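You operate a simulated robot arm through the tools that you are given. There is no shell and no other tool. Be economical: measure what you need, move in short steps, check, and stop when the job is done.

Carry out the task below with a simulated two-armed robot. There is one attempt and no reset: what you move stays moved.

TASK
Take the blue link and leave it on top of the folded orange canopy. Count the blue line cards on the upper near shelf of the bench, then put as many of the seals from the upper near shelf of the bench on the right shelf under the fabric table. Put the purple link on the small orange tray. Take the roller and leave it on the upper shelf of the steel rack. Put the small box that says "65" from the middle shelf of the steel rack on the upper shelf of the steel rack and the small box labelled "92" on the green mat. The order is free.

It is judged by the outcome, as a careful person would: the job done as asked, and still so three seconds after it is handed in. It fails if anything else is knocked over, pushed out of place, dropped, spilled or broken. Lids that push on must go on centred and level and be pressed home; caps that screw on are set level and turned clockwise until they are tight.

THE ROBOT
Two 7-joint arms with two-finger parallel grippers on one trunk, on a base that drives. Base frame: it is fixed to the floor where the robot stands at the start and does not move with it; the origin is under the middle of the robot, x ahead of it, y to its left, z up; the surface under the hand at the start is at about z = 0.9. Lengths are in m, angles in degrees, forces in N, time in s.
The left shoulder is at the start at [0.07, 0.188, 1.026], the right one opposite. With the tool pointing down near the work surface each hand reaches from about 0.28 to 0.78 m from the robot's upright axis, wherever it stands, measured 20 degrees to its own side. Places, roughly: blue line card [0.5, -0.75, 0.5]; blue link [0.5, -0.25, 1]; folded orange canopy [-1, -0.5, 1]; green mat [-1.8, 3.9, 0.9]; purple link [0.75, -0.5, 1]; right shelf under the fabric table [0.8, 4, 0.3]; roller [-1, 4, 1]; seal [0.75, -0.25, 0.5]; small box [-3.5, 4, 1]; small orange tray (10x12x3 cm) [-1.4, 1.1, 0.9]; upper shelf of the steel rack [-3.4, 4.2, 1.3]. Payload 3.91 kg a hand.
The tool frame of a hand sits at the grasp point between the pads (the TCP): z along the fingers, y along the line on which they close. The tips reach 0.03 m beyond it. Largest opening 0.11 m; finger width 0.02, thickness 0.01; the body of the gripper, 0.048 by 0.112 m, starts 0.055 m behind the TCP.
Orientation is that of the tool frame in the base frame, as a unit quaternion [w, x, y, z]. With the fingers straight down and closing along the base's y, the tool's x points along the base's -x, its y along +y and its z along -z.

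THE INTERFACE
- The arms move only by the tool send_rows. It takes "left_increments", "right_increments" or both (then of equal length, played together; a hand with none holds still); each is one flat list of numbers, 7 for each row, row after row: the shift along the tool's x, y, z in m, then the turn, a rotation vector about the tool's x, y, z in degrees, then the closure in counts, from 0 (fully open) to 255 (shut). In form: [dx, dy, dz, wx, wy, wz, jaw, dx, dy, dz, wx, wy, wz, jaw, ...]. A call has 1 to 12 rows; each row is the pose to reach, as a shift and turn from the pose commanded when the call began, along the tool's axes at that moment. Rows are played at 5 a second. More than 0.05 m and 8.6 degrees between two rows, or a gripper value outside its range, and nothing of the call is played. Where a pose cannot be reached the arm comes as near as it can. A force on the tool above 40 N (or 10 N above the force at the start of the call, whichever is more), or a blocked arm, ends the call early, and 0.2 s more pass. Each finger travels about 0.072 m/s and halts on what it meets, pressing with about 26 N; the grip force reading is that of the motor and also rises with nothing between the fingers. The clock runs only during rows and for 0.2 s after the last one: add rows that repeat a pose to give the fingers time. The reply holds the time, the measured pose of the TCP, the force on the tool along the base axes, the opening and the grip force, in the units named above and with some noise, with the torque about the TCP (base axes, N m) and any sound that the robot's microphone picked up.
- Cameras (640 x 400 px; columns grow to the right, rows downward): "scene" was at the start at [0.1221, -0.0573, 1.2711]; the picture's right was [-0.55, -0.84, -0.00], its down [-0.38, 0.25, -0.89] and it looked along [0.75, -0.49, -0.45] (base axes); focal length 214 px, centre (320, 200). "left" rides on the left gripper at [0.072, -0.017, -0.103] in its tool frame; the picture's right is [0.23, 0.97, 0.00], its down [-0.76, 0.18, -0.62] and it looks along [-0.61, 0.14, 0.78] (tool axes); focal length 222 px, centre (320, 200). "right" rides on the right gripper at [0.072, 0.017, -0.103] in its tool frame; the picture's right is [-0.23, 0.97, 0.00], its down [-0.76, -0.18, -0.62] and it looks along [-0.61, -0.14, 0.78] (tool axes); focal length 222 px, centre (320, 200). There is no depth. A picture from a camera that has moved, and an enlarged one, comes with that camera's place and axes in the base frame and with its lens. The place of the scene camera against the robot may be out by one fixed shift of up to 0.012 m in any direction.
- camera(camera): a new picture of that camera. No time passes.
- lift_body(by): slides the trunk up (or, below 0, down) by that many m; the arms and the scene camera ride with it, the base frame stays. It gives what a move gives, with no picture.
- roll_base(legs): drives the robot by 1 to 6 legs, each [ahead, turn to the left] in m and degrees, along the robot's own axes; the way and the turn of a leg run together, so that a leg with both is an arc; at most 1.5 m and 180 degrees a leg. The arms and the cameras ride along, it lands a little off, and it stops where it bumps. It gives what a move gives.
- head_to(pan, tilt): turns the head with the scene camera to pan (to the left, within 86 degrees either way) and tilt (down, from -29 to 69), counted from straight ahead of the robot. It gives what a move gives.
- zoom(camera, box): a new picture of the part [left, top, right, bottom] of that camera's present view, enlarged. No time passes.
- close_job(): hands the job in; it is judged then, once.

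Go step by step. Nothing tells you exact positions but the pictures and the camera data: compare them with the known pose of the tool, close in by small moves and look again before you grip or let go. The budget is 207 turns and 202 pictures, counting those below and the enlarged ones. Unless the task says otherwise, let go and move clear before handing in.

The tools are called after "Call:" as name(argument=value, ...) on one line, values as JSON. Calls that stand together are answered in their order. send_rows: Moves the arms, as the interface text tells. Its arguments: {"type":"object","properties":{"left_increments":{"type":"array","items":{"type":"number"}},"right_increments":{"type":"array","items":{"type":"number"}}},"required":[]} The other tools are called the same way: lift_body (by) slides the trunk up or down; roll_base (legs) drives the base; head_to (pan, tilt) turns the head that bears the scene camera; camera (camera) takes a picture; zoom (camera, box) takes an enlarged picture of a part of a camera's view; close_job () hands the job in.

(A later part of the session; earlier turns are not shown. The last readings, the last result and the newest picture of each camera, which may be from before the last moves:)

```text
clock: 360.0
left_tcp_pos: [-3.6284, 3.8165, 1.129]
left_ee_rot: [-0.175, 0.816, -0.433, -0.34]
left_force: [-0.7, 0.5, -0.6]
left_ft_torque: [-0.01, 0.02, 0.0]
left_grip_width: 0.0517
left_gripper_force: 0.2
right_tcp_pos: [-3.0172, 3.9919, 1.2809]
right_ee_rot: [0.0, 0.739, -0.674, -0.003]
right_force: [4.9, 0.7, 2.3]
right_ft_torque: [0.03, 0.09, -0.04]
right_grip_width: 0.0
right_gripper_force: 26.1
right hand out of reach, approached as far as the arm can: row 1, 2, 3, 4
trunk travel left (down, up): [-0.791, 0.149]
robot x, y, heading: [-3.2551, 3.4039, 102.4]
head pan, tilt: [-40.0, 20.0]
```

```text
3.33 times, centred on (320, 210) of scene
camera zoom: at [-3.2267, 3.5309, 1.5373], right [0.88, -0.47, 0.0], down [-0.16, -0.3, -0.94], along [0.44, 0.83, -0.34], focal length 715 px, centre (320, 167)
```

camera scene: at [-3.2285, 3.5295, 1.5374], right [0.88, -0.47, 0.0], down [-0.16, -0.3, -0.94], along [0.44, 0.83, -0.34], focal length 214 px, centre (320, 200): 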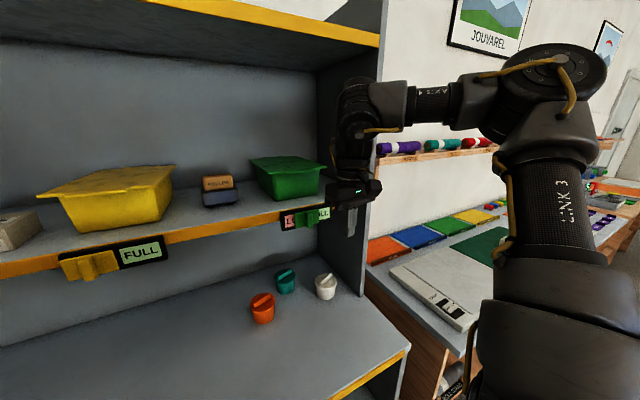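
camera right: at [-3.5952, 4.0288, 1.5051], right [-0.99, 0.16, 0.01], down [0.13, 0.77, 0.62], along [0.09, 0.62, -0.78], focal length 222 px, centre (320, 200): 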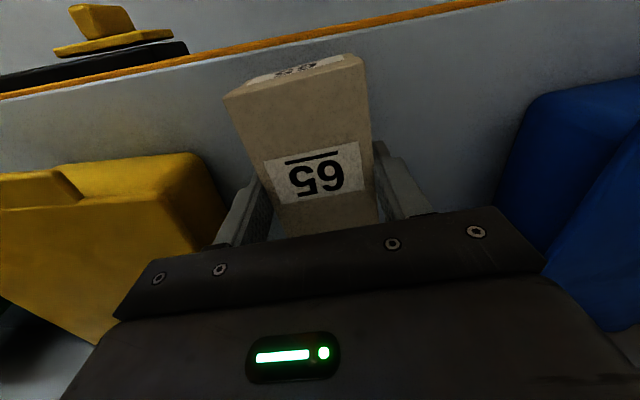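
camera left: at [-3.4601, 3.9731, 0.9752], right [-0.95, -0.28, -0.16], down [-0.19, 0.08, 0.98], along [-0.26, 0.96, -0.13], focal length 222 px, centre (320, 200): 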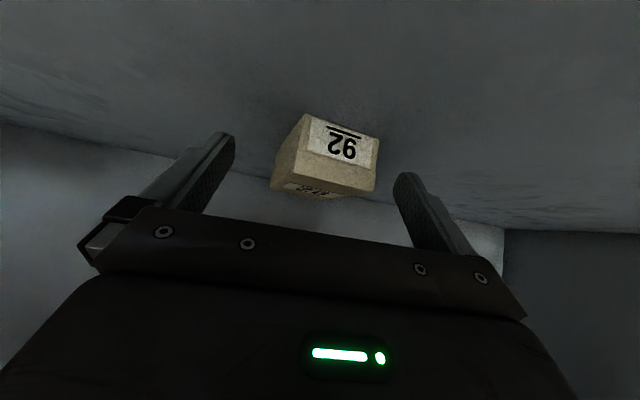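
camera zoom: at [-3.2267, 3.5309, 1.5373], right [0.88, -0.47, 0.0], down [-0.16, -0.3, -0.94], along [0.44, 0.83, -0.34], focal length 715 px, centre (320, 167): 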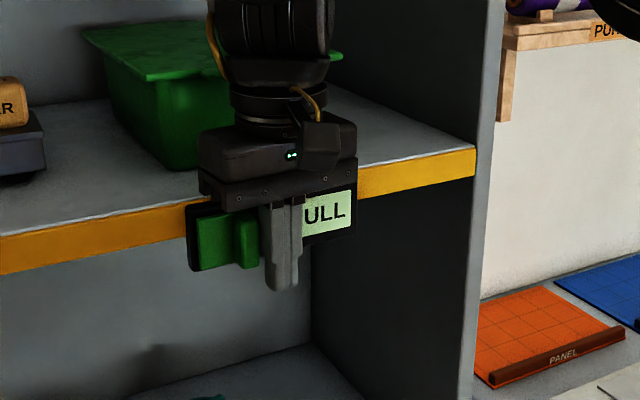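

The tag shows "FULL" again as before. I retreat and drive back toward the bench for the seals.

Call:
send_rows(right_increments=[0, -0.012, 0, 0, 0, 0, 255, 0.03, -0.012, 0, 0, 0, 0, 200, 0.07, -0.012, 0, 0, 0, 0, 150])

Call:
roll_base(legs=[[-0.35, 0], [0, -104.4], [1.5, 0], [0.9, 0], [0, -76.3]])

Call:
roll_base(legs=[[1.5, 0], [0.62, 0]])

Call:
roll_base(legs=[[1.0, 0]])

```text
clock: 360.8
left_tcp_pos: [-3.6298, 3.815, 1.128]
left_ee_rot: [-0.178, 0.816, -0.433, -0.34]
left_force: [0.0, -0.1, -0.2]
left_ft_torque: [0.03, 0.0, 0.02]
left_grip_width: 0.0518
left_gripper_force: 0.1
right_tcp_pos: [-2.9987, 3.9217, 1.2821]
right_ee_rot: [-0.001, 0.74, -0.673, -0.002]
right_force: [0.4, 0.1, -0.4]
right_ft_torque: [0.01, 0.0, -0.03]
right_grip_width: 0.0455
right_gripper_force: 0.0
trunk travel left (down, up): [-0.791, 0.149]
robot x, y, heading: [-3.2597, 3.4068, 102.1]
head pan, tilt: [-40.0, 20.0]
```

```text
clock: 382.1
left_tcp_pos: [-0.4552, 2.4504, 1.1279]
left_ee_rot: [0.335, 0.449, 0.808, -0.183]
left_force: [0.5, 0.2, -0.8]
left_ft_torque: [-0.02, 0.02, 0.0]
left_grip_width: 0.0517
left_gripper_force: 0.1
right_tcp_pos: [-1.0883, 2.369, 1.2799]
right_ee_rot: [0.002, 0.688, 0.726, 0.0]
right_force: [0.3, -0.1, 0.4]
right_ft_torque: [0.02, -0.02, -0.03]
right_grip_width: 0.0451
right_gripper_force: 0.1
trunk travel left (down, up): [-0.791, 0.149]
robot x, y, heading: [-0.8142, 2.8731, -80.1]
head pan, tilt: [-40.0, 20.0]
```

```text
clock: 392.5
left_tcp_pos: [-0.127, 0.3646, 1.1274]
left_ee_rot: [0.334, 0.461, 0.801, -0.189]
left_force: [-0.1, 0.1, 0.2]
left_ft_torque: [-0.01, 0.0, 0.0]
left_grip_width: 0.0516
left_gripper_force: 0.0
right_tcp_pos: [-0.7628, 0.3014, 1.2802]
right_ee_rot: [0.002, 0.697, 0.717, -0.001]
right_force: [0.9, 0.9, 0.8]
right_ft_torque: [-0.02, 0.02, -0.01]
right_grip_width: 0.0454
right_gripper_force: 0.1
trunk travel left (down, up): [-0.791, 0.149]
robot x, y, heading: [-0.4694, 0.8014, -81.8]
head pan, tilt: [-40.0, 20.0]
```

```text
clock: 397.8
left_tcp_pos: [0.0174, -0.6452, 1.127]
left_ee_rot: [0.333, 0.462, 0.8, -0.188]
left_force: [0.0, 1.1, -0.1]
left_ft_torque: [0.0, 0.01, 0.03]
left_grip_width: 0.0517
left_gripper_force: 0.1
right_tcp_pos: [-0.6177, -0.7071, 1.281]
right_ee_rot: [0.002, 0.698, 0.716, -0.001]
right_force: [-0.6, 0.3, 0.1]
right_ft_torque: [-0.03, -0.04, 0.01]
right_grip_width: 0.0451
right_gripper_force: 0.2
trunk travel left (down, up): [-0.791, 0.149]
robot x, y, heading: [-0.3234, -0.2079, -82.0]
head pan, tilt: [-40.0, 20.0]
```

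Call:
roll_base(legs=[[0, 50]])

Call:
lift_body(by=-0.4)

Call:
lift_body(by=-0.15)

Call:
head_to(pan=10, tilt=25)

Call:
camera(camera="scene")

```text
clock: 400.4
left_tcp_pos: [0.2298, -0.2333, 1.1273]
left_ee_rot: [0.381, 0.086, 0.92, -0.032]
left_force: [0.5, -0.3, 0.3]
left_ft_torque: [0.0, 0.03, -0.01]
left_grip_width: 0.0515
left_gripper_force: 0.0
right_tcp_pos: [-0.1375, -0.7573, 1.2794]
right_ee_rot: [0.002, 0.337, 0.941, 0.001]
right_force: [-0.4, 0.6, -0.6]
right_ft_torque: [0.0, 0.01, -0.01]
right_grip_width: 0.0454
right_gripper_force: 0.0
trunk travel left (down, up): [-0.791, 0.149]
robot x, y, heading: [-0.3251, -0.2057, -32.4]
head pan, tilt: [-40.0, 20.0]
```

```text
clock: 404.3
left_tcp_pos: [0.2289, -0.2332, 0.7274]
left_ee_rot: [0.382, 0.086, 0.92, -0.033]
left_force: [0.6, 0.3, 0.5]
left_ft_torque: [-0.02, 0.03, -0.01]
left_grip_width: 0.0518
left_gripper_force: 0.1
right_tcp_pos: [-0.138, -0.7566, 0.8807]
right_ee_rot: [0.002, 0.335, 0.942, 0.001]
right_force: [-0.2, 0.0, 0.0]
right_ft_torque: [-0.02, 0.02, 0.01]
right_grip_width: 0.0453
right_gripper_force: 0.1
trunk travel left (down, up): [-0.391, 0.549]
robot x, y, heading: [-0.3216, -0.2087, -32.3]
head pan, tilt: [-40.0, 20.0]
```

```text
clock: 406.0
left_tcp_pos: [0.23, -0.2341, 0.5778]
left_ee_rot: [0.381, 0.086, 0.92, -0.032]
left_force: [0.1, 0.3, 0.0]
left_ft_torque: [0.01, 0.02, 0.01]
left_grip_width: 0.0519
left_gripper_force: 0.0
right_tcp_pos: [-0.1377, -0.7555, 0.7297]
right_ee_rot: [0.002, 0.336, 0.942, 0.001]
right_force: [-0.5, 0.5, 0.2]
right_ft_torque: [-0.01, 0.0, -0.04]
right_grip_width: 0.0451
right_gripper_force: 0.1
trunk travel left (down, up): [-0.241, 0.699]
robot x, y, heading: [-0.3233, -0.2106, -32.3]
head pan, tilt: [-40.0, 20.0]
```

```text
clock: 407.2
left_tcp_pos: [0.2288, -0.2336, 0.5771]
left_ee_rot: [0.381, 0.086, 0.92, -0.032]
left_force: [-0.7, -0.7, 0.0]
left_ft_torque: [0.01, 0.0, -0.01]
left_grip_width: 0.052
left_gripper_force: 0.1
right_tcp_pos: [-0.1374, -0.7559, 0.7295]
right_ee_rot: [0.003, 0.336, 0.942, 0.0]
right_force: [-0.2, -0.4, 0.8]
right_ft_torque: [-0.04, -0.01, 0.04]
right_grip_width: 0.0454
right_gripper_force: 0.0
trunk travel left (down, up): [-0.241, 0.699]
robot x, y, heading: [-0.3211, -0.2103, -32.5]
head pan, tilt: [10.0, 25.0]
```

```text
41 pictures are left
camera scene: at [-0.2024, -0.279, 0.9792], right [-0.38, -0.92, 0.0], down [-0.39, 0.16, -0.91], along [0.84, -0.35, -0.42], focal length 214 px, centre (320, 200)
```

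scene: 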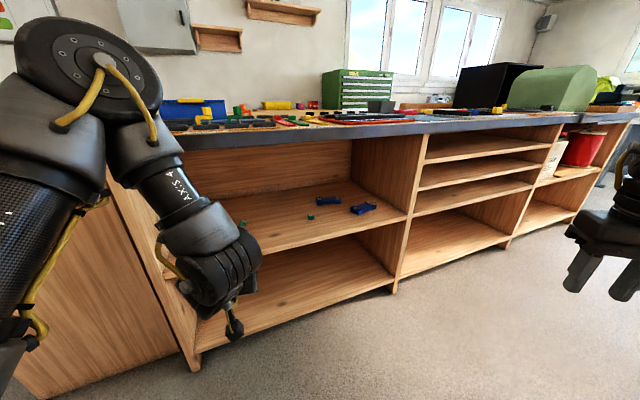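

Call:
zoom(camera="scene", box=[220, 140, 420, 265])

```text
3.20 times, centred on (320, 202) of scene
camera zoom: at [-0.2024, -0.279, 0.9792], right [-0.38, -0.92, 0.0], down [-0.39, 0.16, -0.91], along [0.84, -0.35, -0.42], focal length 686 px, centre (320, 192)
```

zoom: 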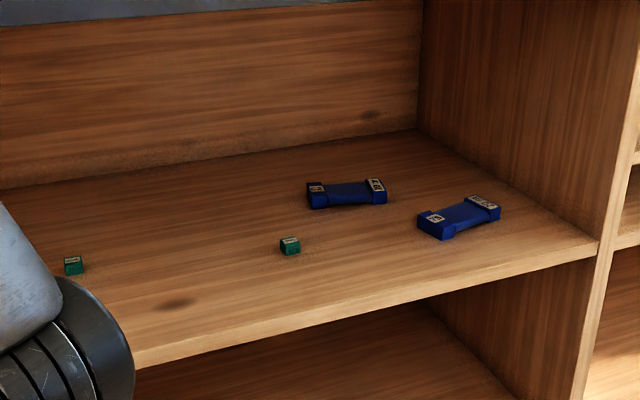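

Call:
camera(camera="left")

```text
39 pictures are left
camera left: at [0.1039, -0.2261, 0.599], right [0.02, 0.99, -0.15], down [0.13, 0.15, 0.98], along [0.99, -0.04, -0.12], focal length 222 px, centre (320, 200)
```

left: 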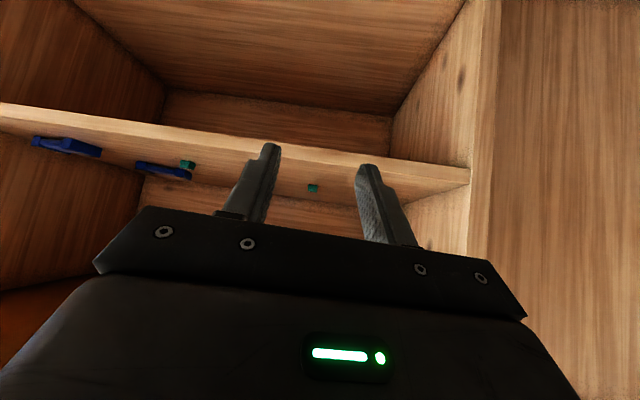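

Two blue line cards are on the shelf, so two seals are to be moved: seal 1 at about [0.645, -0.28] and seal 2 at [0.586, -0.56], shelf z≈0.50. I lower the trunk so that the forearm can go in under the bench top, raising the hand in return.

Call:
lift_body(by=-0.22)

Call:
send_rows(left_increments=[-0.028, 0, -0.028, 0, 0, 0, 100, -0.057, 0, -0.057, 0, 0, 0, 60, -0.085, 0, -0.085, 0, 0, 0, 60, -0.113, 0, -0.113, 0, 0, 0, 60, -0.142, 0, -0.142, 0, 0, 0, 60, -0.165, 0, -0.165, 0, 0, 0, 60])

Call:
camera(camera="scene")

```text
clock: 409.5
left_tcp_pos: [0.2288, -0.2327, 0.3576]
left_ee_rot: [0.381, 0.086, 0.92, -0.032]
left_force: [-0.6, 0.0, 0.2]
left_ft_torque: [0.04, 0.0, 0.01]
left_grip_width: 0.0517
left_gripper_force: 0.1
right_tcp_pos: [-0.1375, -0.7565, 0.5105]
right_ee_rot: [0.002, 0.336, 0.942, 0.0]
right_force: [-0.5, 0.3, 0.1]
right_ft_torque: [0.01, 0.01, 0.01]
right_grip_width: 0.0454
right_gripper_force: 0.1
trunk travel left (down, up): [-0.021, 0.919]
robot x, y, heading: [-0.323, -0.2078, -32.6]
head pan, tilt: [10.0, 25.0]
```

```text
clock: 410.9
left_tcp_pos: [0.2281, -0.2363, 0.5917]
left_ee_rot: [0.382, 0.086, 0.919, -0.032]
left_force: [0.1, 0.4, -0.5]
left_ft_torque: [0.03, -0.03, 0.02]
left_grip_width: 0.084
left_gripper_force: 0.1
right_tcp_pos: [-0.1387, -0.756, 0.5111]
right_ee_rot: [0.002, 0.335, 0.942, 0.0]
right_force: [-0.7, -0.2, 0.9]
right_ft_torque: [0.0, -0.01, 0.0]
right_grip_width: 0.0453
right_gripper_force: 0.0
trunk travel left (down, up): [-0.021, 0.919]
robot x, y, heading: [-0.3249, -0.2098, -32.6]
head pan, tilt: [10.0, 25.0]
```

```text
38 pictures are left
camera scene: at [-0.2024, -0.2789, 0.7592], right [-0.38, -0.92, 0.0], down [-0.39, 0.16, -0.91], along [0.84, -0.35, -0.42], focal length 214 px, centre (320, 200)
```

scene: 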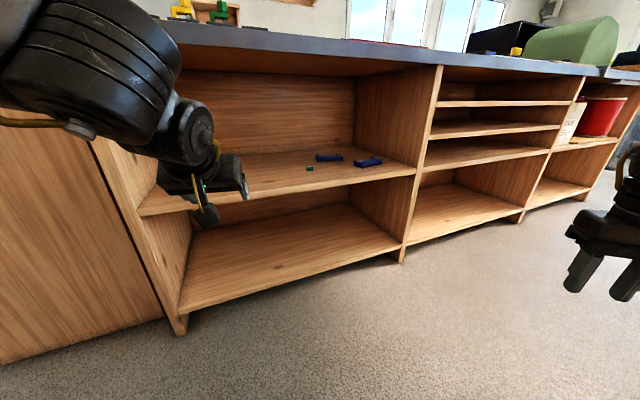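

Call:
roll_base(legs=[[0.34, 0], [0, 10]])

Call:
camera(camera="left")

```text
clock: 413.9
left_tcp_pos: [0.5118, -0.3205, 0.5919]
left_ee_rot: [0.383, 0.002, 0.924, 0.003]
left_force: [-0.1, -0.3, 0.5]
left_ft_torque: [-0.01, 0.03, -0.01]
left_grip_width: 0.084
left_gripper_force: 0.1
right_tcp_pos: [0.2448, -0.8964, 0.5109]
right_ee_rot: [0.002, 0.25, 0.968, 0.001]
right_force: [0.4, 0.1, 0.2]
right_ft_torque: [-0.02, 0.02, 0.02]
right_grip_width: 0.0453
right_gripper_force: 0.1
trunk travel left (down, up): [-0.021, 0.919]
robot x, y, heading: [-0.0408, -0.393, -22.1]
head pan, tilt: [10.0, 25.0]
```

```text
37 pictures are left
camera left: at [0.3876, -0.3345, 0.6134], right [-0.16, 0.98, -0.15], down [0.1, 0.17, 0.98], along [0.98, 0.14, -0.12], focal length 222 px, centre (320, 200)
```

left: 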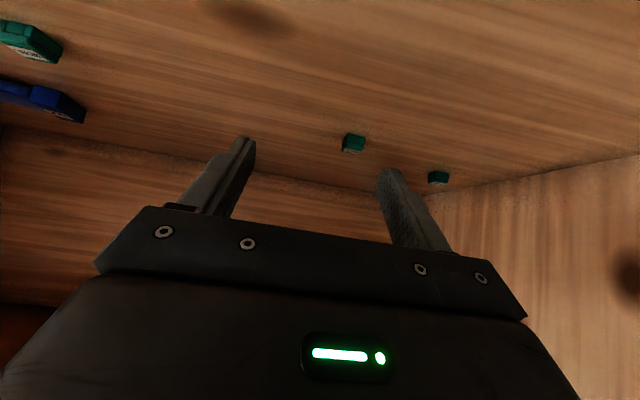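

A third seal shows up at the back left; with two cards, two seals are needed. I approach seal 1.

Call:
send_rows(left_increments=[-0.012, 0.015, 0.022, 0, 0, 0, 60, -0.024, 0.03, 0.045, 0, 0, 0, 60, -0.035, 0.0455, 0.068, 0, 0, 0, 60, -0.035, 0.0455, 0.068, 0, 0, 0, 60])

Call:
camera(camera="left")

```text
clock: 414.9
left_tcp_pos: [0.5818, -0.2758, 0.5677]
left_ee_rot: [0.384, 0.001, 0.923, 0.002]
left_force: [0.0, 0.2, 1.5]
left_ft_torque: [-0.01, 0.02, 0.01]
left_grip_width: 0.084
left_gripper_force: 0.1
left hand out of reach, approached as far as the arm can: row 3, 4
right_tcp_pos: [0.2459, -0.8967, 0.5091]
right_ee_rot: [0.002, 0.25, 0.968, 0.001]
right_force: [0.3, -0.1, -0.1]
right_ft_torque: [0.0, -0.02, 0.02]
right_grip_width: 0.0454
right_gripper_force: 0.1
trunk travel left (down, up): [-0.021, 0.919]
robot x, y, heading: [-0.0358, -0.396, -22.1]
head pan, tilt: [10.0, 25.0]
```

```text
36 pictures are left
camera left: at [0.4571, -0.2907, 0.5894], right [-0.16, 0.97, -0.16], down [0.09, 0.17, 0.98], along [0.98, 0.14, -0.12], focal length 222 px, centre (320, 200)
```

left: 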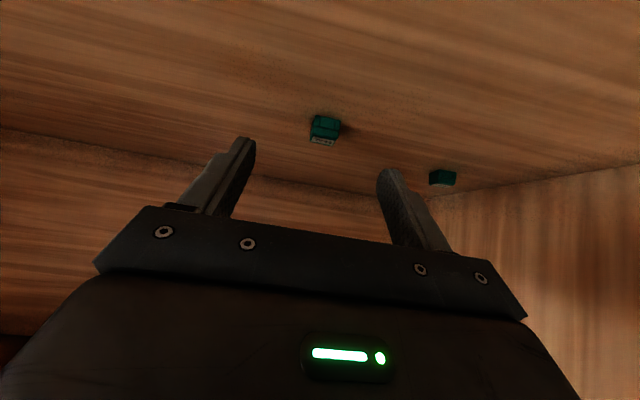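

Call:
send_rows(left_increments=[0, 0.004, 0.02, 0, 0, 0, 60, 0.001, 0.004, 0.04, 0, 0, 0, 60, 0.001, 0.004, 0.048, 0, 0, 0, 60, 0.001, 0.004, 0.048, 0, 0, 0, 60])

Call:
camera(camera="left")

```text
clock: 415.9
left_tcp_pos: [0.6047, -0.2777, 0.5289]
left_ee_rot: [0.384, 0.001, 0.923, 0.002]
left_force: [-3.2, -0.4, 4.8]
left_ft_torque: [-0.17, -0.01, -0.15]
left_grip_width: 0.0839
left_gripper_force: 0.1
left hand out of reach, approached as far as the arm can: row 1, 2, 3, 4
right_tcp_pos: [0.2451, -0.8963, 0.5102]
right_ee_rot: [0.002, 0.25, 0.968, 0.0]
right_force: [0.2, -0.5, -0.3]
right_ft_torque: [-0.02, -0.01, 0.0]
right_grip_width: 0.0453
right_gripper_force: 0.1
trunk travel left (down, up): [-0.021, 0.919]
robot x, y, heading: [-0.0354, -0.3939, -22.2]
head pan, tilt: [10.0, 25.0]
```

```text
35 pictures are left
camera left: at [0.4811, -0.2929, 0.5497], right [-0.16, 0.97, -0.16], down [0.09, 0.17, 0.98], along [0.98, 0.14, -0.12], focal length 222 px, centre (320, 200)
```

left: 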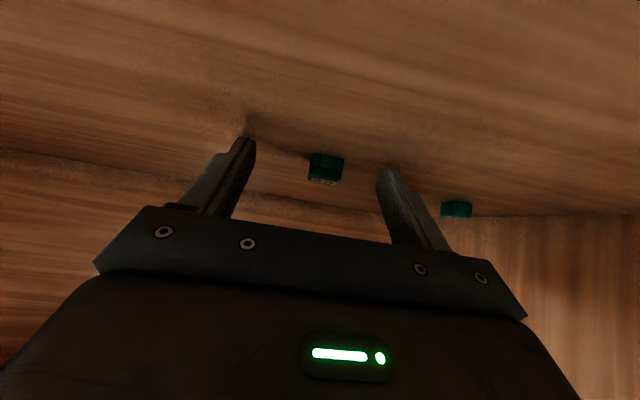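

Call:
send_rows(left_increments=[-0.008, 0.001, 0.005, 0, 0, 0, 60, -0.008, 0.001, 0.005, 0, 0, 0, 110, -0.008, 0.001, 0.005, 0, 0, 0, 160, -0.008, 0.001, 0.005, 0, 0, 0, 255, -0.008, 0.001, 0.005, 0, 0, 0, 255, -0.008, 0.001, 0.005, 0, 0, 0, 255, -0.022, 0.001, -0.009, 0, 0, 0, 255, -0.036, 0.001, -0.023, 0, 0, 0, 255])

Call:
zoom(camera="left", box=[220, 90, 420, 215])

```text
clock: 417.7
left_tcp_pos: [0.5978, -0.29, 0.5565]
left_ee_rot: [0.383, 0.001, 0.924, 0.002]
left_force: [0.0, -0.3, 0.6]
left_ft_torque: [-0.01, -0.01, -0.01]
left_grip_width: 0.0206
left_gripper_force: 26.6
left hand out of reach, approached as far as the arm can: row 1, 2, 3, 4, 5, 6, 7, 8
right_tcp_pos: [0.2449, -0.8954, 0.5102]
right_ee_rot: [0.002, 0.25, 0.968, 0.001]
right_force: [-0.2, 0.1, 0.0]
right_ft_torque: [-0.01, 0.0, 0.01]
right_grip_width: 0.0451
right_gripper_force: 0.1
trunk travel left (down, up): [-0.021, 0.919]
robot x, y, heading: [-0.0375, -0.3895, -22.2]
head pan, tilt: [10.0, 25.0]
```

```text
3.20 times, centred on (320, 152) of left
camera zoom: at [0.4737, -0.3046, 0.5785], right [-0.16, 0.97, -0.16], down [0.1, 0.17, 0.98], along [0.98, 0.14, -0.12], focal length 711 px, centre (320, 352)
```

zoom: 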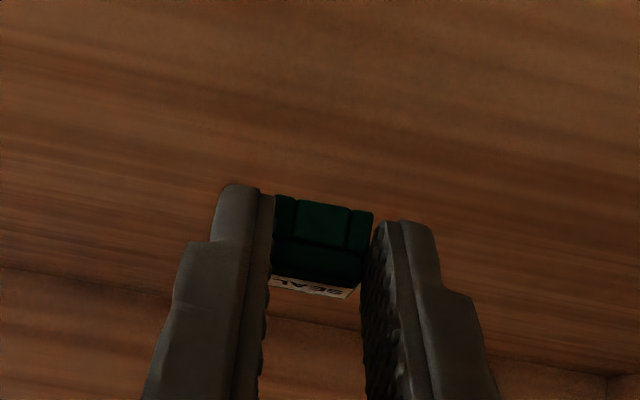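

Seal 1 is gripped. I back out and move round so that the right hand can take seal 2.

Call:
roll_base(legs=[[-0.35, 0], [0, -65.3], [0.347, 0], [0, 110]])

Call:
send_rows(right_increments=[0, 0.02, -0.02, 0, 0, 7.7, 100, 0, 0.04, -0.04, 0, 0, 15.5, 100, 0, 0.06, -0.06, 0, 0, 15.5, 60, 0, 0.08, -0.08, 0, 0, 15.5, 60, 0, 0.1, -0.1, 0, 0, 15.5, 60, 0, 0.1, -0.1, 0, 0, 15.5, 60])

Call:
send_rows(right_increments=[0, 0, 0, 0, -7.5, 0, 60, 0, 0, 0, 0, -15, 0, 60, 0, 0, 0, 0, -22.5, 0, 60, 0, 0, 0, 0, -30, 0, 60, 0, 0, 0, 0, -37.5, 0, 60, 0, 0, 0, 0, -45, 0, 60, 0, 0, 0, 0, -45, 0, 60])

```text
clock: 429.3
left_tcp_pos: [0.0173, -0.0682, 0.5574]
left_ee_rot: [0.351, -0.362, 0.85, 0.152]
left_force: [0.7, -0.2, -0.4]
left_ft_torque: [-0.06, 0.0, 0.01]
left_grip_width: 0.0202
left_gripper_force: 26.0
right_tcp_pos: [0.2103, -0.7437, 0.5108]
right_ee_rot: [0.002, -0.15, 0.989, 0.001]
right_force: [-0.6, -0.1, 0.0]
right_ft_torque: [-0.01, 0.02, -0.02]
right_grip_width: 0.0452
right_gripper_force: 0.0
trunk travel left (down, up): [-0.021, 0.919]
robot x, y, heading: [-0.3475, -0.6014, 24.0]
head pan, tilt: [10.0, 25.0]
```

```text
clock: 430.7
left_tcp_pos: [0.0162, -0.0687, 0.5568]
left_ee_rot: [0.352, -0.362, 0.85, 0.153]
left_force: [-0.4, 1.1, 0.5]
left_ft_torque: [0.02, 0.02, -0.01]
left_grip_width: 0.0196
left_gripper_force: 25.7
right_tcp_pos: [0.1689, -0.6893, 0.5654]
right_ee_rot: [0.002, -0.016, 1.0, 0.004]
right_force: [0.0, -0.9, -0.5]
right_ft_torque: [0.0, -0.03, 0.01]
right_grip_width: 0.084
right_gripper_force: 0.0
right hand out of reach, approached as far as the arm can: row 3, 4, 5, 6
trunk travel left (down, up): [-0.021, 0.919]
robot x, y, heading: [-0.3494, -0.5981, 23.9]
head pan, tilt: [10.0, 25.0]
```

```text
clock: 432.3
left_tcp_pos: [0.0166, -0.0693, 0.5579]
left_ee_rot: [0.352, -0.361, 0.85, 0.153]
left_force: [-0.7, 0.3, -1.0]
left_ft_torque: [0.01, 0.01, 0.01]
left_grip_width: 0.02
left_gripper_force: 26.4
right_tcp_pos: [0.2405, -0.7524, 0.6515]
right_ee_rot: [0.371, -0.019, 0.928, 0.017]
right_force: [-0.6, 0.9, 0.5]
right_ft_torque: [-0.03, -0.01, -0.03]
right_grip_width: 0.0842
right_gripper_force: 0.1
right hand out of reach, approached as far as the arm can: row 1, 2, 3, 4, 5, 6, 7
trunk travel left (down, up): [-0.021, 0.919]
robot x, y, heading: [-0.3487, -0.5974, 24.0]
head pan, tilt: [10.0, 25.0]
```

Call:
roll_base(legs=[[0, 4], [0.3, 0]])

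Call:
camera(camera="right")

```text
clock: 434.8
left_tcp_pos: [0.2422, 0.0968, 0.5571]
left_ee_rot: [0.347, -0.391, 0.837, 0.165]
left_force: [-0.8, 0.2, 0.3]
left_ft_torque: [0.02, -0.01, 0.05]
left_grip_width: 0.0202
left_gripper_force: 26.0
right_tcp_pos: [0.5133, -0.5717, 0.6513]
right_ee_rot: [0.369, -0.051, 0.927, 0.031]
right_force: [0.2, -0.1, 0.4]
right_ft_torque: [0.01, -0.01, -0.01]
right_grip_width: 0.0843
right_gripper_force: 0.0
trunk travel left (down, up): [-0.021, 0.919]
robot x, y, heading: [-0.0832, -0.4561, 28.0]
head pan, tilt: [10.0, 25.0]
```

```text
33 pictures are left
camera right: at [0.389, -0.5697, 0.678], right [0.05, 0.98, 0.18], down [0.15, -0.18, 0.97], along [0.99, -0.02, -0.15], focal length 222 px, centre (320, 200)
```

right: 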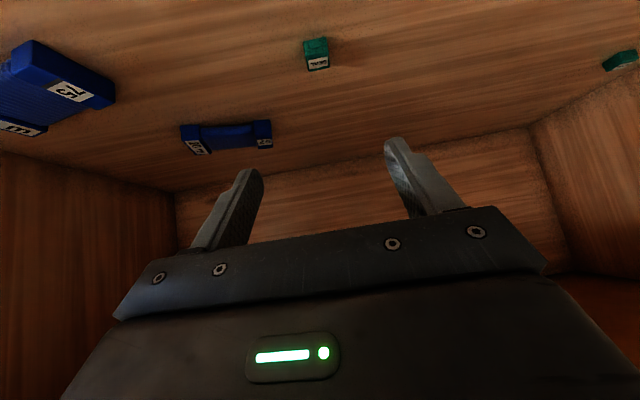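

Call:
send_rows(right_increments=[0.016, 0.003, 0.025, 0, 0, 0, 60, 0.032, 0.006, 0.05, 0, 0, 0, 60, 0.047, 0.009, 0.075, 0, 0, 0, 60, 0.047, 0.009, 0.075, 0, 0, 0, 60])

Call:
camera(camera="right")

```text
clock: 435.8
left_tcp_pos: [0.2431, 0.0973, 0.5585]
left_ee_rot: [0.346, -0.391, 0.837, 0.164]
left_force: [-0.6, -0.5, 0.1]
left_ft_torque: [-0.01, -0.01, 0.0]
left_grip_width: 0.02
left_gripper_force: 26.3
right_tcp_pos: [0.5493, -0.5883, 0.5847]
right_ee_rot: [0.369, -0.051, 0.927, 0.032]
right_force: [-0.2, 1.3, -0.2]
right_ft_torque: [0.02, 0.01, -0.01]
right_grip_width: 0.0838
right_gripper_force: 0.0
right hand out of reach, approached as far as the arm can: row 1, 2, 3, 4
trunk travel left (down, up): [-0.021, 0.919]
robot x, y, heading: [-0.0854, -0.4604, 28.1]
head pan, tilt: [10.0, 25.0]
```

```text
32 pictures are left
camera right: at [0.4238, -0.5878, 0.6123], right [0.05, 0.98, 0.18], down [0.15, -0.18, 0.97], along [0.99, -0.02, -0.15], focal length 222 px, centre (320, 200)
```

right: 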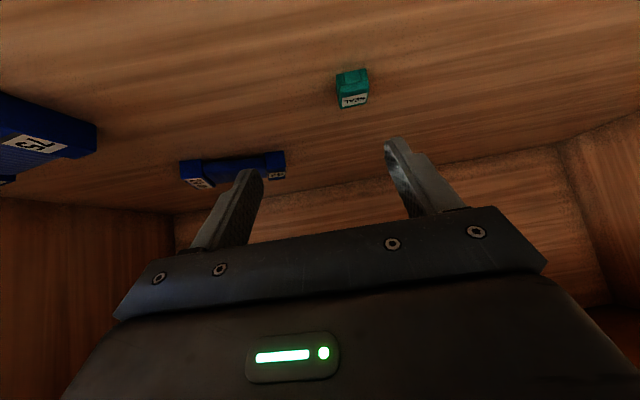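

Call:
roll_base(legs=[[0, 3]])

Call:
send_rows(right_increments=[0.004, 0, 0.015, 0, 0, 0, 60, 0.01, 0, 0.03, 0, 0, 0, 60, 0.014, 0, 0.042, 0, 0, 0, 60, 0.014, 0, 0.042, 0, 0, 0, 60])

Call:
camera(camera="right")

```text
clock: 436.6
left_tcp_pos: [0.2141, 0.1133, 0.5582]
left_ee_rot: [0.342, -0.413, 0.826, 0.174]
left_force: [0.7, -0.3, -0.7]
left_ft_torque: [0.01, 0.0, 0.02]
left_grip_width: 0.0201
left_gripper_force: 25.7
right_tcp_pos: [0.554, -0.5555, 0.5864]
right_ee_rot: [0.368, -0.076, 0.926, 0.041]
right_force: [-0.1, 0.3, 0.2]
right_ft_torque: [0.01, 0.02, -0.02]
right_grip_width: 0.0842
right_gripper_force: 0.2
trunk travel left (down, up): [-0.021, 0.919]
robot x, y, heading: [-0.0837, -0.4587, 31.0]
head pan, tilt: [10.0, 25.0]
```

```text
clock: 437.6
left_tcp_pos: [0.2146, 0.1134, 0.5568]
left_ee_rot: [0.342, -0.413, 0.826, 0.175]
left_force: [-0.9, 0.1, 0.0]
left_ft_torque: [0.03, -0.01, 0.0]
left_grip_width: 0.0198
left_gripper_force: 25.8
right_tcp_pos: [0.5745, -0.5541, 0.5461]
right_ee_rot: [0.368, -0.074, 0.926, 0.04]
right_force: [-0.6, -0.1, 0.6]
right_ft_torque: [0.03, -0.01, 0.0]
right_grip_width: 0.0843
right_gripper_force: 0.0
trunk travel left (down, up): [-0.021, 0.919]
robot x, y, heading: [-0.0846, -0.4593, 31.2]
head pan, tilt: [10.0, 25.0]
```

```text
31 pictures are left
camera right: at [0.4494, -0.5601, 0.5733], right [0.0, 0.98, 0.18], down [0.16, -0.17, 0.97], along [0.99, 0.03, -0.15], focal length 222 px, centre (320, 200)
```

right: 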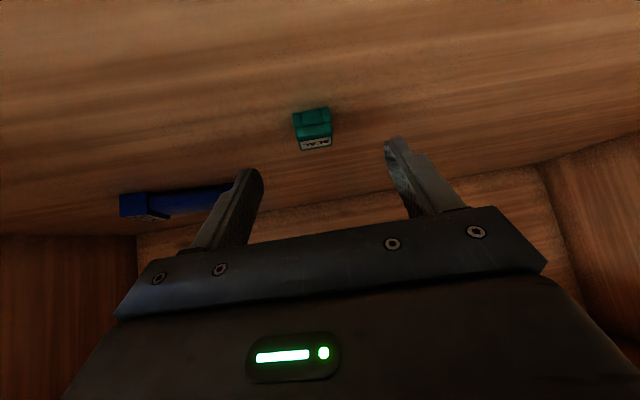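

Call:
send_rows(right_increments=[0.012, 0, 0, 0, 0, 0, 60, 0.022, 0, 0, 0, 0, 0, 60, 0.022, 0, 0, 0, 0, 0, 100, 0.022, 0, 0, 0, 0, 0, 160, 0.022, 0, 0, 0, 0, 0, 255, 0.022, 0, 0, 0, 0, 0, 255, 0.022, 0, 0, 0, 0, 0, 255])

Call:
zoom(camera="right", box=[220, 90, 420, 215])

```text
clock: 439.2
left_tcp_pos: [0.2129, 0.1123, 0.5569]
left_ee_rot: [0.342, -0.413, 0.826, 0.174]
left_force: [-0.4, 0.0, 0.3]
left_ft_torque: [0.01, -0.04, -0.01]
left_grip_width: 0.02
left_gripper_force: 26.2
right_tcp_pos: [0.5735, -0.5542, 0.5472]
right_ee_rot: [0.368, -0.076, 0.926, 0.041]
right_force: [0.2, -0.5, 0.2]
right_ft_torque: [-0.01, 0.01, 0.01]
right_grip_width: 0.0
right_gripper_force: 26.3
right hand out of reach, approached as far as the arm can: row 1, 2, 3, 4, 5, 6, 7
trunk travel left (down, up): [-0.021, 0.919]
robot x, y, heading: [-0.0828, -0.4598, 31.1]
head pan, tilt: [10.0, 25.0]
```

```text
3.20 times, centred on (320, 152) of right
camera zoom: at [0.4493, -0.56, 0.5735], right [0.0, 0.98, 0.18], down [0.16, -0.17, 0.97], along [0.99, 0.03, -0.15], focal length 711 px, centre (320, 352)
```

zoom: 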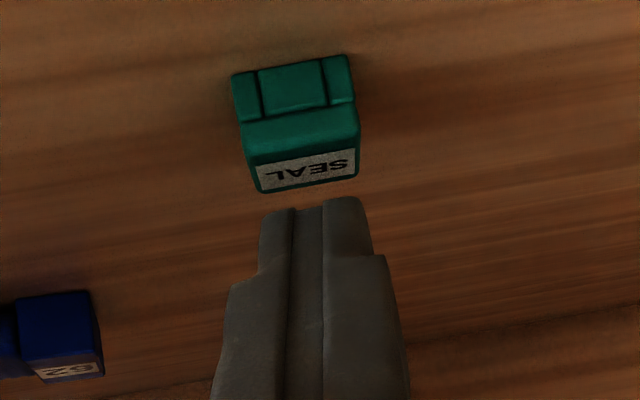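

Call:
send_rows(right_increments=[0, 0, 0, 0, 0, 0, 150, 0, 0, 0, 0, 0, 0, 60, 0, 0, 0, 0, 0, 0, 60])

Call:
roll_base(legs=[[-0.022, 1]])

Call:
lift_body(by=-0.014)

Call:
zoom(camera="right", box=[220, 90, 420, 215])

```text
clock: 440.0
left_tcp_pos: [0.2142, 0.1121, 0.5568]
left_ee_rot: [0.342, -0.413, 0.826, 0.174]
left_force: [-0.2, -0.2, -0.4]
left_ft_torque: [-0.01, -0.02, 0.0]
left_grip_width: 0.0197
left_gripper_force: 25.7
right_tcp_pos: [0.574, -0.5553, 0.5468]
right_ee_rot: [0.367, -0.073, 0.926, 0.039]
right_force: [0.1, 0.3, 0.8]
right_ft_torque: [-0.01, 0.0, -0.04]
right_grip_width: 0.0841
right_gripper_force: 0.0
trunk travel left (down, up): [-0.021, 0.919]
robot x, y, heading: [-0.0825, -0.4566, 31.1]
head pan, tilt: [10.0, 25.0]
```

```text
clock: 440.8
left_tcp_pos: [0.1843, 0.1061, 0.5576]
left_ee_rot: [0.34, -0.421, 0.822, 0.177]
left_force: [-0.7, -0.7, 0.8]
left_ft_torque: [-0.03, 0.03, 0.04]
left_grip_width: 0.0199
left_gripper_force: 25.9
right_tcp_pos: [0.557, -0.5543, 0.5468]
right_ee_rot: [0.367, -0.084, 0.925, 0.045]
right_force: [-0.3, 0.6, -0.2]
right_ft_torque: [-0.02, -0.02, 0.01]
right_grip_width: 0.0841
right_gripper_force: 0.0
trunk travel left (down, up): [-0.021, 0.919]
robot x, y, heading: [-0.1019, -0.4666, 31.9]
head pan, tilt: [10.0, 25.0]
```

```text
clock: 441.4
left_tcp_pos: [0.1841, 0.1065, 0.5424]
left_ee_rot: [0.341, -0.42, 0.822, 0.177]
left_force: [0.4, 0.3, 0.3]
left_ft_torque: [0.03, 0.0, 0.01]
left_grip_width: 0.0201
left_gripper_force: 26.2
right_tcp_pos: [0.5557, -0.5548, 0.5331]
right_ee_rot: [0.367, -0.084, 0.925, 0.044]
right_force: [0.2, -0.7, 0.0]
right_ft_torque: [-0.03, 0.0, -0.05]
right_grip_width: 0.0839
right_gripper_force: 0.0
trunk travel left (down, up): [-0.007, 0.933]
robot x, y, heading: [-0.1005, -0.4713, 32.0]
head pan, tilt: [10.0, 25.0]
```

```text
3.20 times, centred on (320, 152) of right
camera zoom: at [0.4316, -0.5625, 0.5595], right [-0.02, 0.98, 0.18], down [0.16, -0.17, 0.97], along [0.99, 0.05, -0.15], focal length 711 px, centre (320, 352)
```

zoom: 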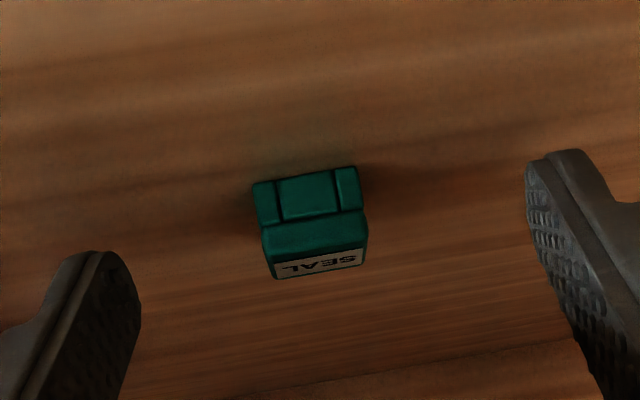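

Now the seal lies between the fingertips. Closing and raising.

Call:
send_rows(right_increments=[0, 0, 0, 0, 0, 0, 110, 0, 0, 0, 0, 0, 0, 170, 0, 0, 0, 0, 0, 0, 255, 0, 0, 0, 0, 0, 0, 255, 0, 0, 0, 0, 0, 0, 255])

Call:
lift_body(by=0.04)

Call:
zoom(camera="right", box=[220, 90, 420, 215])

```text
clock: 442.6
left_tcp_pos: [0.184, 0.1071, 0.543]
left_ee_rot: [0.34, -0.42, 0.823, 0.176]
left_force: [0.5, 0.0, -0.1]
left_ft_torque: [0.01, -0.02, -0.01]
left_grip_width: 0.0199
left_gripper_force: 26.1
right_tcp_pos: [0.5556, -0.554, 0.5338]
right_ee_rot: [0.367, -0.083, 0.926, 0.044]
right_force: [0.1, -0.4, 1.1]
right_ft_torque: [-0.04, -0.05, -0.02]
right_grip_width: 0.0203
right_gripper_force: 26.2
trunk travel left (down, up): [-0.007, 0.933]
robot x, y, heading: [-0.1052, -0.4713, 32.1]
head pan, tilt: [10.0, 25.0]
```

```text
clock: 443.4
left_tcp_pos: [0.1842, 0.1069, 0.5826]
left_ee_rot: [0.341, -0.419, 0.823, 0.176]
left_force: [-0.1, 0.1, 0.3]
left_ft_torque: [0.01, -0.02, 0.02]
left_grip_width: 0.0202
left_gripper_force: 25.8
right_tcp_pos: [0.5561, -0.5538, 0.5718]
right_ee_rot: [0.368, -0.083, 0.925, 0.044]
right_force: [-0.8, 0.1, 0.4]
right_ft_torque: [-0.01, 0.01, -0.01]
right_grip_width: 0.0206
right_gripper_force: 25.9
trunk travel left (down, up): [-0.047, 0.893]
robot x, y, heading: [-0.1039, -0.4673, 32.0]
head pan, tilt: [10.0, 25.0]
```

```text
3.20 times, centred on (320, 152) of right
camera zoom: at [0.4318, -0.5625, 0.5993], right [-0.02, 0.98, 0.18], down [0.16, -0.17, 0.97], along [0.99, 0.05, -0.15], focal length 711 px, centre (320, 352)
```

zoom: 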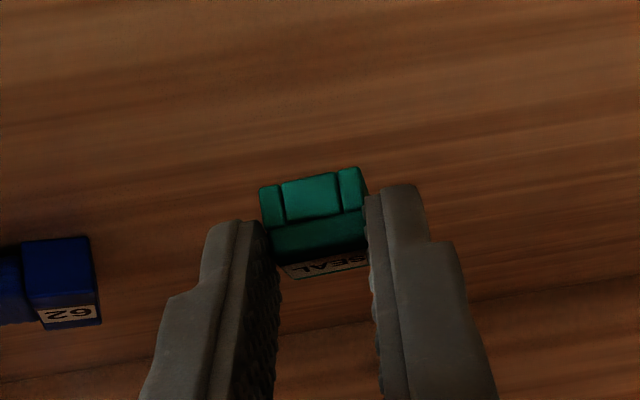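

Both seals are held. I back out and drive to the fabric table.

Call:
roll_base(legs=[[-0.35, 0], [0, 56], [1.5, 0], [1.5, 0], [0.2, 0], [0, -50]])

Call:
head_to(pan=5, tilt=8)

Call:
camera(camera="scene")

```text
clock: 458.2
left_tcp_pos: [-0.5587, 1.9351, 0.583]
left_ee_rot: [-0.23, 0.744, -0.546, -0.309]
left_force: [-0.7, 0.3, -0.3]
left_ft_torque: [-0.03, 0.01, 0.01]
left_grip_width: 0.0202
left_gripper_force: 26.1
right_tcp_pos: [0.1901, 1.8354, 0.5902]
right_ee_rot: [0.324, -0.488, 0.783, 0.208]
right_force: [0.0, 0.5, -0.6]
right_ft_torque: [0.01, -0.01, -0.02]
right_grip_width: 0.0204
right_gripper_force: 25.6
trunk travel left (down, up): [-0.047, 0.893]
robot x, y, heading: [-0.2626, 1.36, 84.4]
head pan, tilt: [10.0, 25.0]
stopped in leg 4: the robot was blocked; the commanded pose is now the measured one
```

```text
clock: 459.0
left_tcp_pos: [-0.5584, 1.9359, 0.5846]
left_ee_rot: [-0.231, 0.744, -0.547, -0.307]
left_force: [-0.3, 0.2, -0.8]
left_ft_torque: [0.02, 0.0, -0.04]
left_grip_width: 0.0202
left_gripper_force: 26.0
right_tcp_pos: [0.1905, 1.8355, 0.5904]
right_ee_rot: [0.323, -0.488, 0.784, 0.207]
right_force: [-0.8, 0.2, -0.6]
right_ft_torque: [0.03, 0.01, -0.01]
right_grip_width: 0.0202
right_gripper_force: 25.9
trunk travel left (down, up): [-0.047, 0.893]
robot x, y, heading: [-0.2657, 1.3593, 84.6]
head pan, tilt: [5.0, 8.0]
```

```text
27 pictures are left
camera scene: at [-0.2748, 1.4933, 0.8142], right [1.0, -0.01, 0.01], down [0.01, -0.13, -0.99], along [0.01, 0.99, -0.13], focal length 214 px, centre (320, 200)
```

scene: 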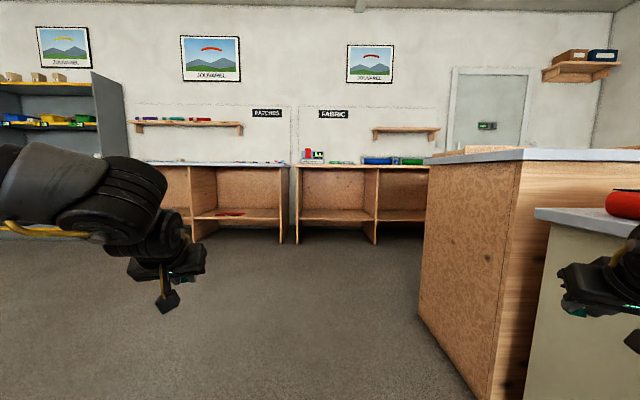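

A desk corner on the right stopped me. I back up a little, swing round it to the left, and then face the fabric table's right compartment.

Call:
roll_base(legs=[[-0.15, 0], [0, 30], [0.9, 0], [0, -30], [0.8, 0], [0, -60]])

Call:
head_to(pan=25, tilt=12)

Call:
camera(camera="scene")

```text
clock: 474.3
left_tcp_pos: [-0.2565, 3.3734, 0.5826]
left_ee_rot: [0.349, -0.373, 0.845, 0.158]
left_force: [0.2, -0.1, -0.1]
left_ft_torque: [0.01, 0.01, -0.01]
left_grip_width: 0.0201
left_gripper_force: 26.1
right_tcp_pos: [0.037, 2.678, 0.581]
right_ee_rot: [0.377, -0.032, 0.926, 0.024]
right_force: [0.3, -0.9, -0.6]
right_ft_torque: [0.0, 0.0, -0.03]
right_grip_width: 0.0206
right_gripper_force: 26.1
trunk travel left (down, up): [-0.047, 0.893]
robot x, y, heading: [-0.6078, 2.8343, 25.3]
head pan, tilt: [5.0, 8.0]
```

```text
clock: 475.1
left_tcp_pos: [-0.2562, 3.3749, 0.5839]
left_ee_rot: [0.35, -0.373, 0.845, 0.158]
left_force: [0.3, -0.1, -0.5]
left_ft_torque: [-0.03, -0.02, -0.03]
left_grip_width: 0.0199
left_gripper_force: 26.0
right_tcp_pos: [0.0372, 2.6772, 0.5792]
right_ee_rot: [0.376, -0.032, 0.926, 0.024]
right_force: [0.2, 0.1, -0.4]
right_ft_torque: [-0.04, 0.01, 0.01]
right_grip_width: 0.0203
right_gripper_force: 26.3
trunk travel left (down, up): [-0.047, 0.893]
robot x, y, heading: [-0.6057, 2.8353, 25.0]
head pan, tilt: [25.0, 12.0]
```

```text
26 pictures are left
camera scene: at [-0.5072, 2.9213, 0.8063], right [0.77, -0.64, 0.0], down [-0.13, -0.16, -0.98], along [0.63, 0.75, -0.21], focal length 214 px, centre (320, 200)
```

scene: 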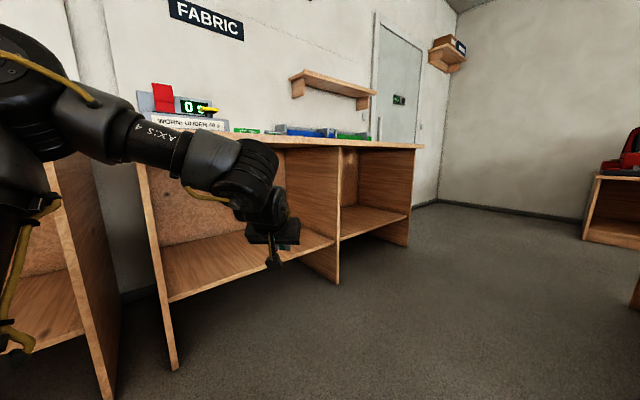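

The right compartment spans x≈0.4–1.25, shelf z≈0.3, front y≈3.79. I raise the hands above desk height for the move around the block, then come to stand in front of it.

Call:
lift_body(by=0.4)

Call:
lift_body(by=0.12)

Call:
roll_base(legs=[[0, 12.8], [0.51, 0], [0, -37], [1.05, 0], [0, 89]])

Call:
head_to(pan=0, tilt=40)

Call:
camera(camera="scene")

```text
clock: 479.0
left_tcp_pos: [-0.2574, 3.376, 0.9835]
left_ee_rot: [0.35, -0.372, 0.845, 0.157]
left_force: [-0.4, 0.9, -0.6]
left_ft_torque: [0.01, -0.01, 0.01]
left_grip_width: 0.0199
left_gripper_force: 26.0
right_tcp_pos: [0.0373, 2.6786, 0.9794]
right_ee_rot: [0.377, -0.032, 0.925, 0.024]
right_force: [-0.1, -1.1, 0.4]
right_ft_torque: [0.02, 0.01, 0.0]
right_grip_width: 0.0205
right_gripper_force: 26.1
trunk travel left (down, up): [-0.447, 0.493]
robot x, y, heading: [-0.6069, 2.8342, 25.3]
head pan, tilt: [25.0, 12.0]
```

```text
clock: 480.5
left_tcp_pos: [-0.2561, 3.3755, 1.1032]
left_ee_rot: [0.35, -0.372, 0.845, 0.157]
left_force: [-0.9, 0.1, -0.5]
left_ft_torque: [0.0, -0.03, -0.01]
left_grip_width: 0.0203
left_gripper_force: 26.5
right_tcp_pos: [0.037, 2.6777, 1.0999]
right_ee_rot: [0.377, -0.033, 0.925, 0.024]
right_force: [0.4, -0.2, 0.2]
right_ft_torque: [0.01, 0.01, -0.04]
right_grip_width: 0.0205
right_gripper_force: 25.5
trunk travel left (down, up): [-0.567, 0.373]
robot x, y, heading: [-0.6076, 2.835, 25.2]
head pan, tilt: [25.0, 12.0]
```

```text
clock: 494.8
left_tcp_pos: [0.5201, 3.7343, 1.1034]
left_ee_rot: [-0.211, 0.766, -0.515, -0.32]
left_force: [0.4, -0.3, -1.0]
left_ft_torque: [-0.02, 0.04, 0.0]
left_grip_width: 0.02
left_gripper_force: 25.8
right_tcp_pos: [1.2747, 3.6978, 1.1006]
right_ee_rot: [0.306, -0.52, 0.766, 0.22]
right_force: [0.7, -0.1, -0.9]
right_ft_torque: [0.0, 0.01, 0.01]
right_grip_width: 0.02
right_gripper_force: 26.4
trunk travel left (down, up): [-0.567, 0.373]
robot x, y, heading: [0.8542, 3.1823, 89.7]
head pan, tilt: [25.0, 12.0]
```

```text
clock: 495.7
left_tcp_pos: [0.5201, 3.7351, 1.1027]
left_ee_rot: [-0.212, 0.766, -0.515, -0.32]
left_force: [-0.7, -0.3, -0.6]
left_ft_torque: [-0.02, 0.01, 0.01]
left_grip_width: 0.02
left_gripper_force: 25.5
right_tcp_pos: [1.2762, 3.6991, 1.1002]
right_ee_rot: [0.305, -0.52, 0.767, 0.22]
right_force: [-0.1, 0.0, -0.1]
right_ft_torque: [0.01, -0.04, 0.0]
right_grip_width: 0.0195
right_gripper_force: 25.8
trunk travel left (down, up): [-0.567, 0.373]
robot x, y, heading: [0.8545, 3.1829, 89.5]
head pan, tilt: [0.0, 40.0]
```

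```text
25 pictures are left
camera scene: at [0.8513, 3.3127, 1.282], right [1.0, -0.01, 0.0], down [0.0, -0.64, -0.77], along [0.01, 0.77, -0.64], focal length 214 px, centre (320, 200)
```

scene: 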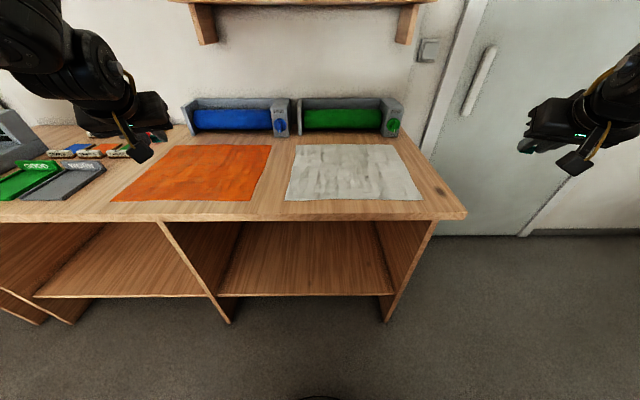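

Call:
send_rows(left_increments=[0.026, 0.015, -0.026, 0, 0, 0, 255, 0.052, 0.03, -0.052, 0, 0, 0, 255, 0.078, 0.045, -0.078, 0, 0, 0, 255], right_increments=[0.026, -0.015, -0.026, 0, 0, 0, 255, 0.053, -0.029, -0.052, 0, 0, 0, 255, 0.08, -0.044, -0.079, 0, 0, 0, 255])

Call:
lift_body(by=-0.15)

```text
clock: 496.5
left_tcp_pos: [0.516, 3.6146, 1.1036]
left_ee_rot: [-0.212, 0.766, -0.516, -0.32]
left_force: [0.0, -1.4, -0.5]
left_ft_torque: [-0.01, 0.0, -0.02]
left_grip_width: 0.0199
left_gripper_force: 26.1
right_tcp_pos: [1.3019, 3.6268, 1.1118]
right_ee_rot: [0.305, -0.522, 0.765, 0.221]
right_force: [-1.1, 0.5, 0.3]
right_ft_torque: [0.01, -0.01, -0.01]
right_grip_width: 0.02
right_gripper_force: 26.3
right hand out of reach, approached as far as the arm can: row 1, 2, 3
trunk travel left (down, up): [-0.567, 0.373]
robot x, y, heading: [0.8595, 3.1866, 89.6]
head pan, tilt: [0.0, 40.0]
```

```text
clock: 498.3
left_tcp_pos: [0.5165, 3.6168, 0.9521]
left_ee_rot: [-0.212, 0.766, -0.516, -0.319]
left_force: [-0.1, -0.4, -0.1]
left_ft_torque: [-0.01, -0.02, -0.01]
left_grip_width: 0.0203
left_gripper_force: 25.6
right_tcp_pos: [1.3009, 3.6266, 0.9617]
right_ee_rot: [0.306, -0.521, 0.766, 0.221]
right_force: [-0.7, 0.2, -0.1]
right_ft_torque: [0.05, -0.02, 0.01]
right_grip_width: 0.0196
right_gripper_force: 25.8
trunk travel left (down, up): [-0.417, 0.523]
robot x, y, heading: [0.853, 3.1845, 89.5]
head pan, tilt: [0.0, 40.0]
```

Call:
lift_body(by=-0.4)

Call:
roll_base(legs=[[0, -13], [0.13, 0]])

Call:
camera(camera="left")

```text
clock: 502.1
left_tcp_pos: [0.5174, 3.6159, 0.5517]
left_ee_rot: [-0.211, 0.767, -0.515, -0.32]
left_force: [0.9, 0.2, -0.2]
left_ft_torque: [0.0, -0.02, 0.03]
left_grip_width: 0.0203
left_gripper_force: 26.1
right_tcp_pos: [1.3031, 3.6272, 0.5614]
right_ee_rot: [0.305, -0.521, 0.766, 0.221]
right_force: [-0.3, -0.1, 0.1]
right_ft_torque: [0.02, -0.05, 0.01]
right_grip_width: 0.0191
right_gripper_force: 26.0
trunk travel left (down, up): [-0.017, 0.923]
robot x, y, heading: [0.8543, 3.1856, 89.7]
head pan, tilt: [0.0, 40.0]
```

```text
clock: 504.2
left_tcp_pos: [0.653, 3.8055, 0.5512]
left_ee_rot: [-0.247, 0.702, -0.6, -0.293]
left_force: [0.6, 0.1, 0.4]
left_ft_torque: [0.03, 0.01, 0.04]
left_grip_width: 0.0202
left_gripper_force: 26.2
right_tcp_pos: [1.4214, 3.6404, 0.5615]
right_ee_rot: [0.329, -0.431, 0.82, 0.185]
right_force: [-0.4, 0.1, 0.2]
right_ft_torque: [0.0, 0.0, 0.0]
right_grip_width: 0.0193
right_gripper_force: 26.0
trunk travel left (down, up): [-0.017, 0.923]
robot x, y, heading: [0.8842, 3.3122, 76.4]
head pan, tilt: [0.0, 40.0]
```

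```text
24 pictures are left
camera left: at [0.6903, 3.6874, 0.5736], right [-0.94, -0.31, -0.16], down [-0.19, 0.07, 0.98], along [-0.3, 0.95, -0.12], focal length 222 px, centre (320, 200)
```

left: 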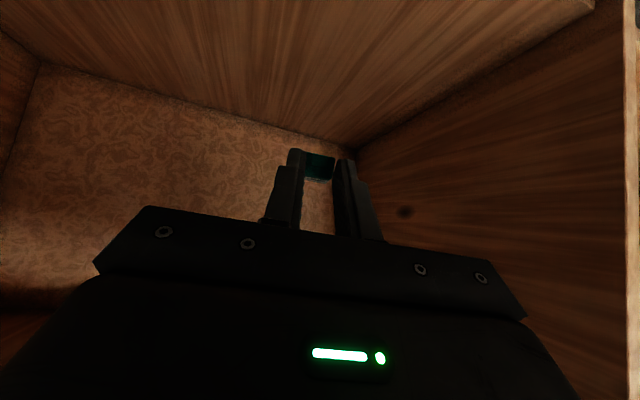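

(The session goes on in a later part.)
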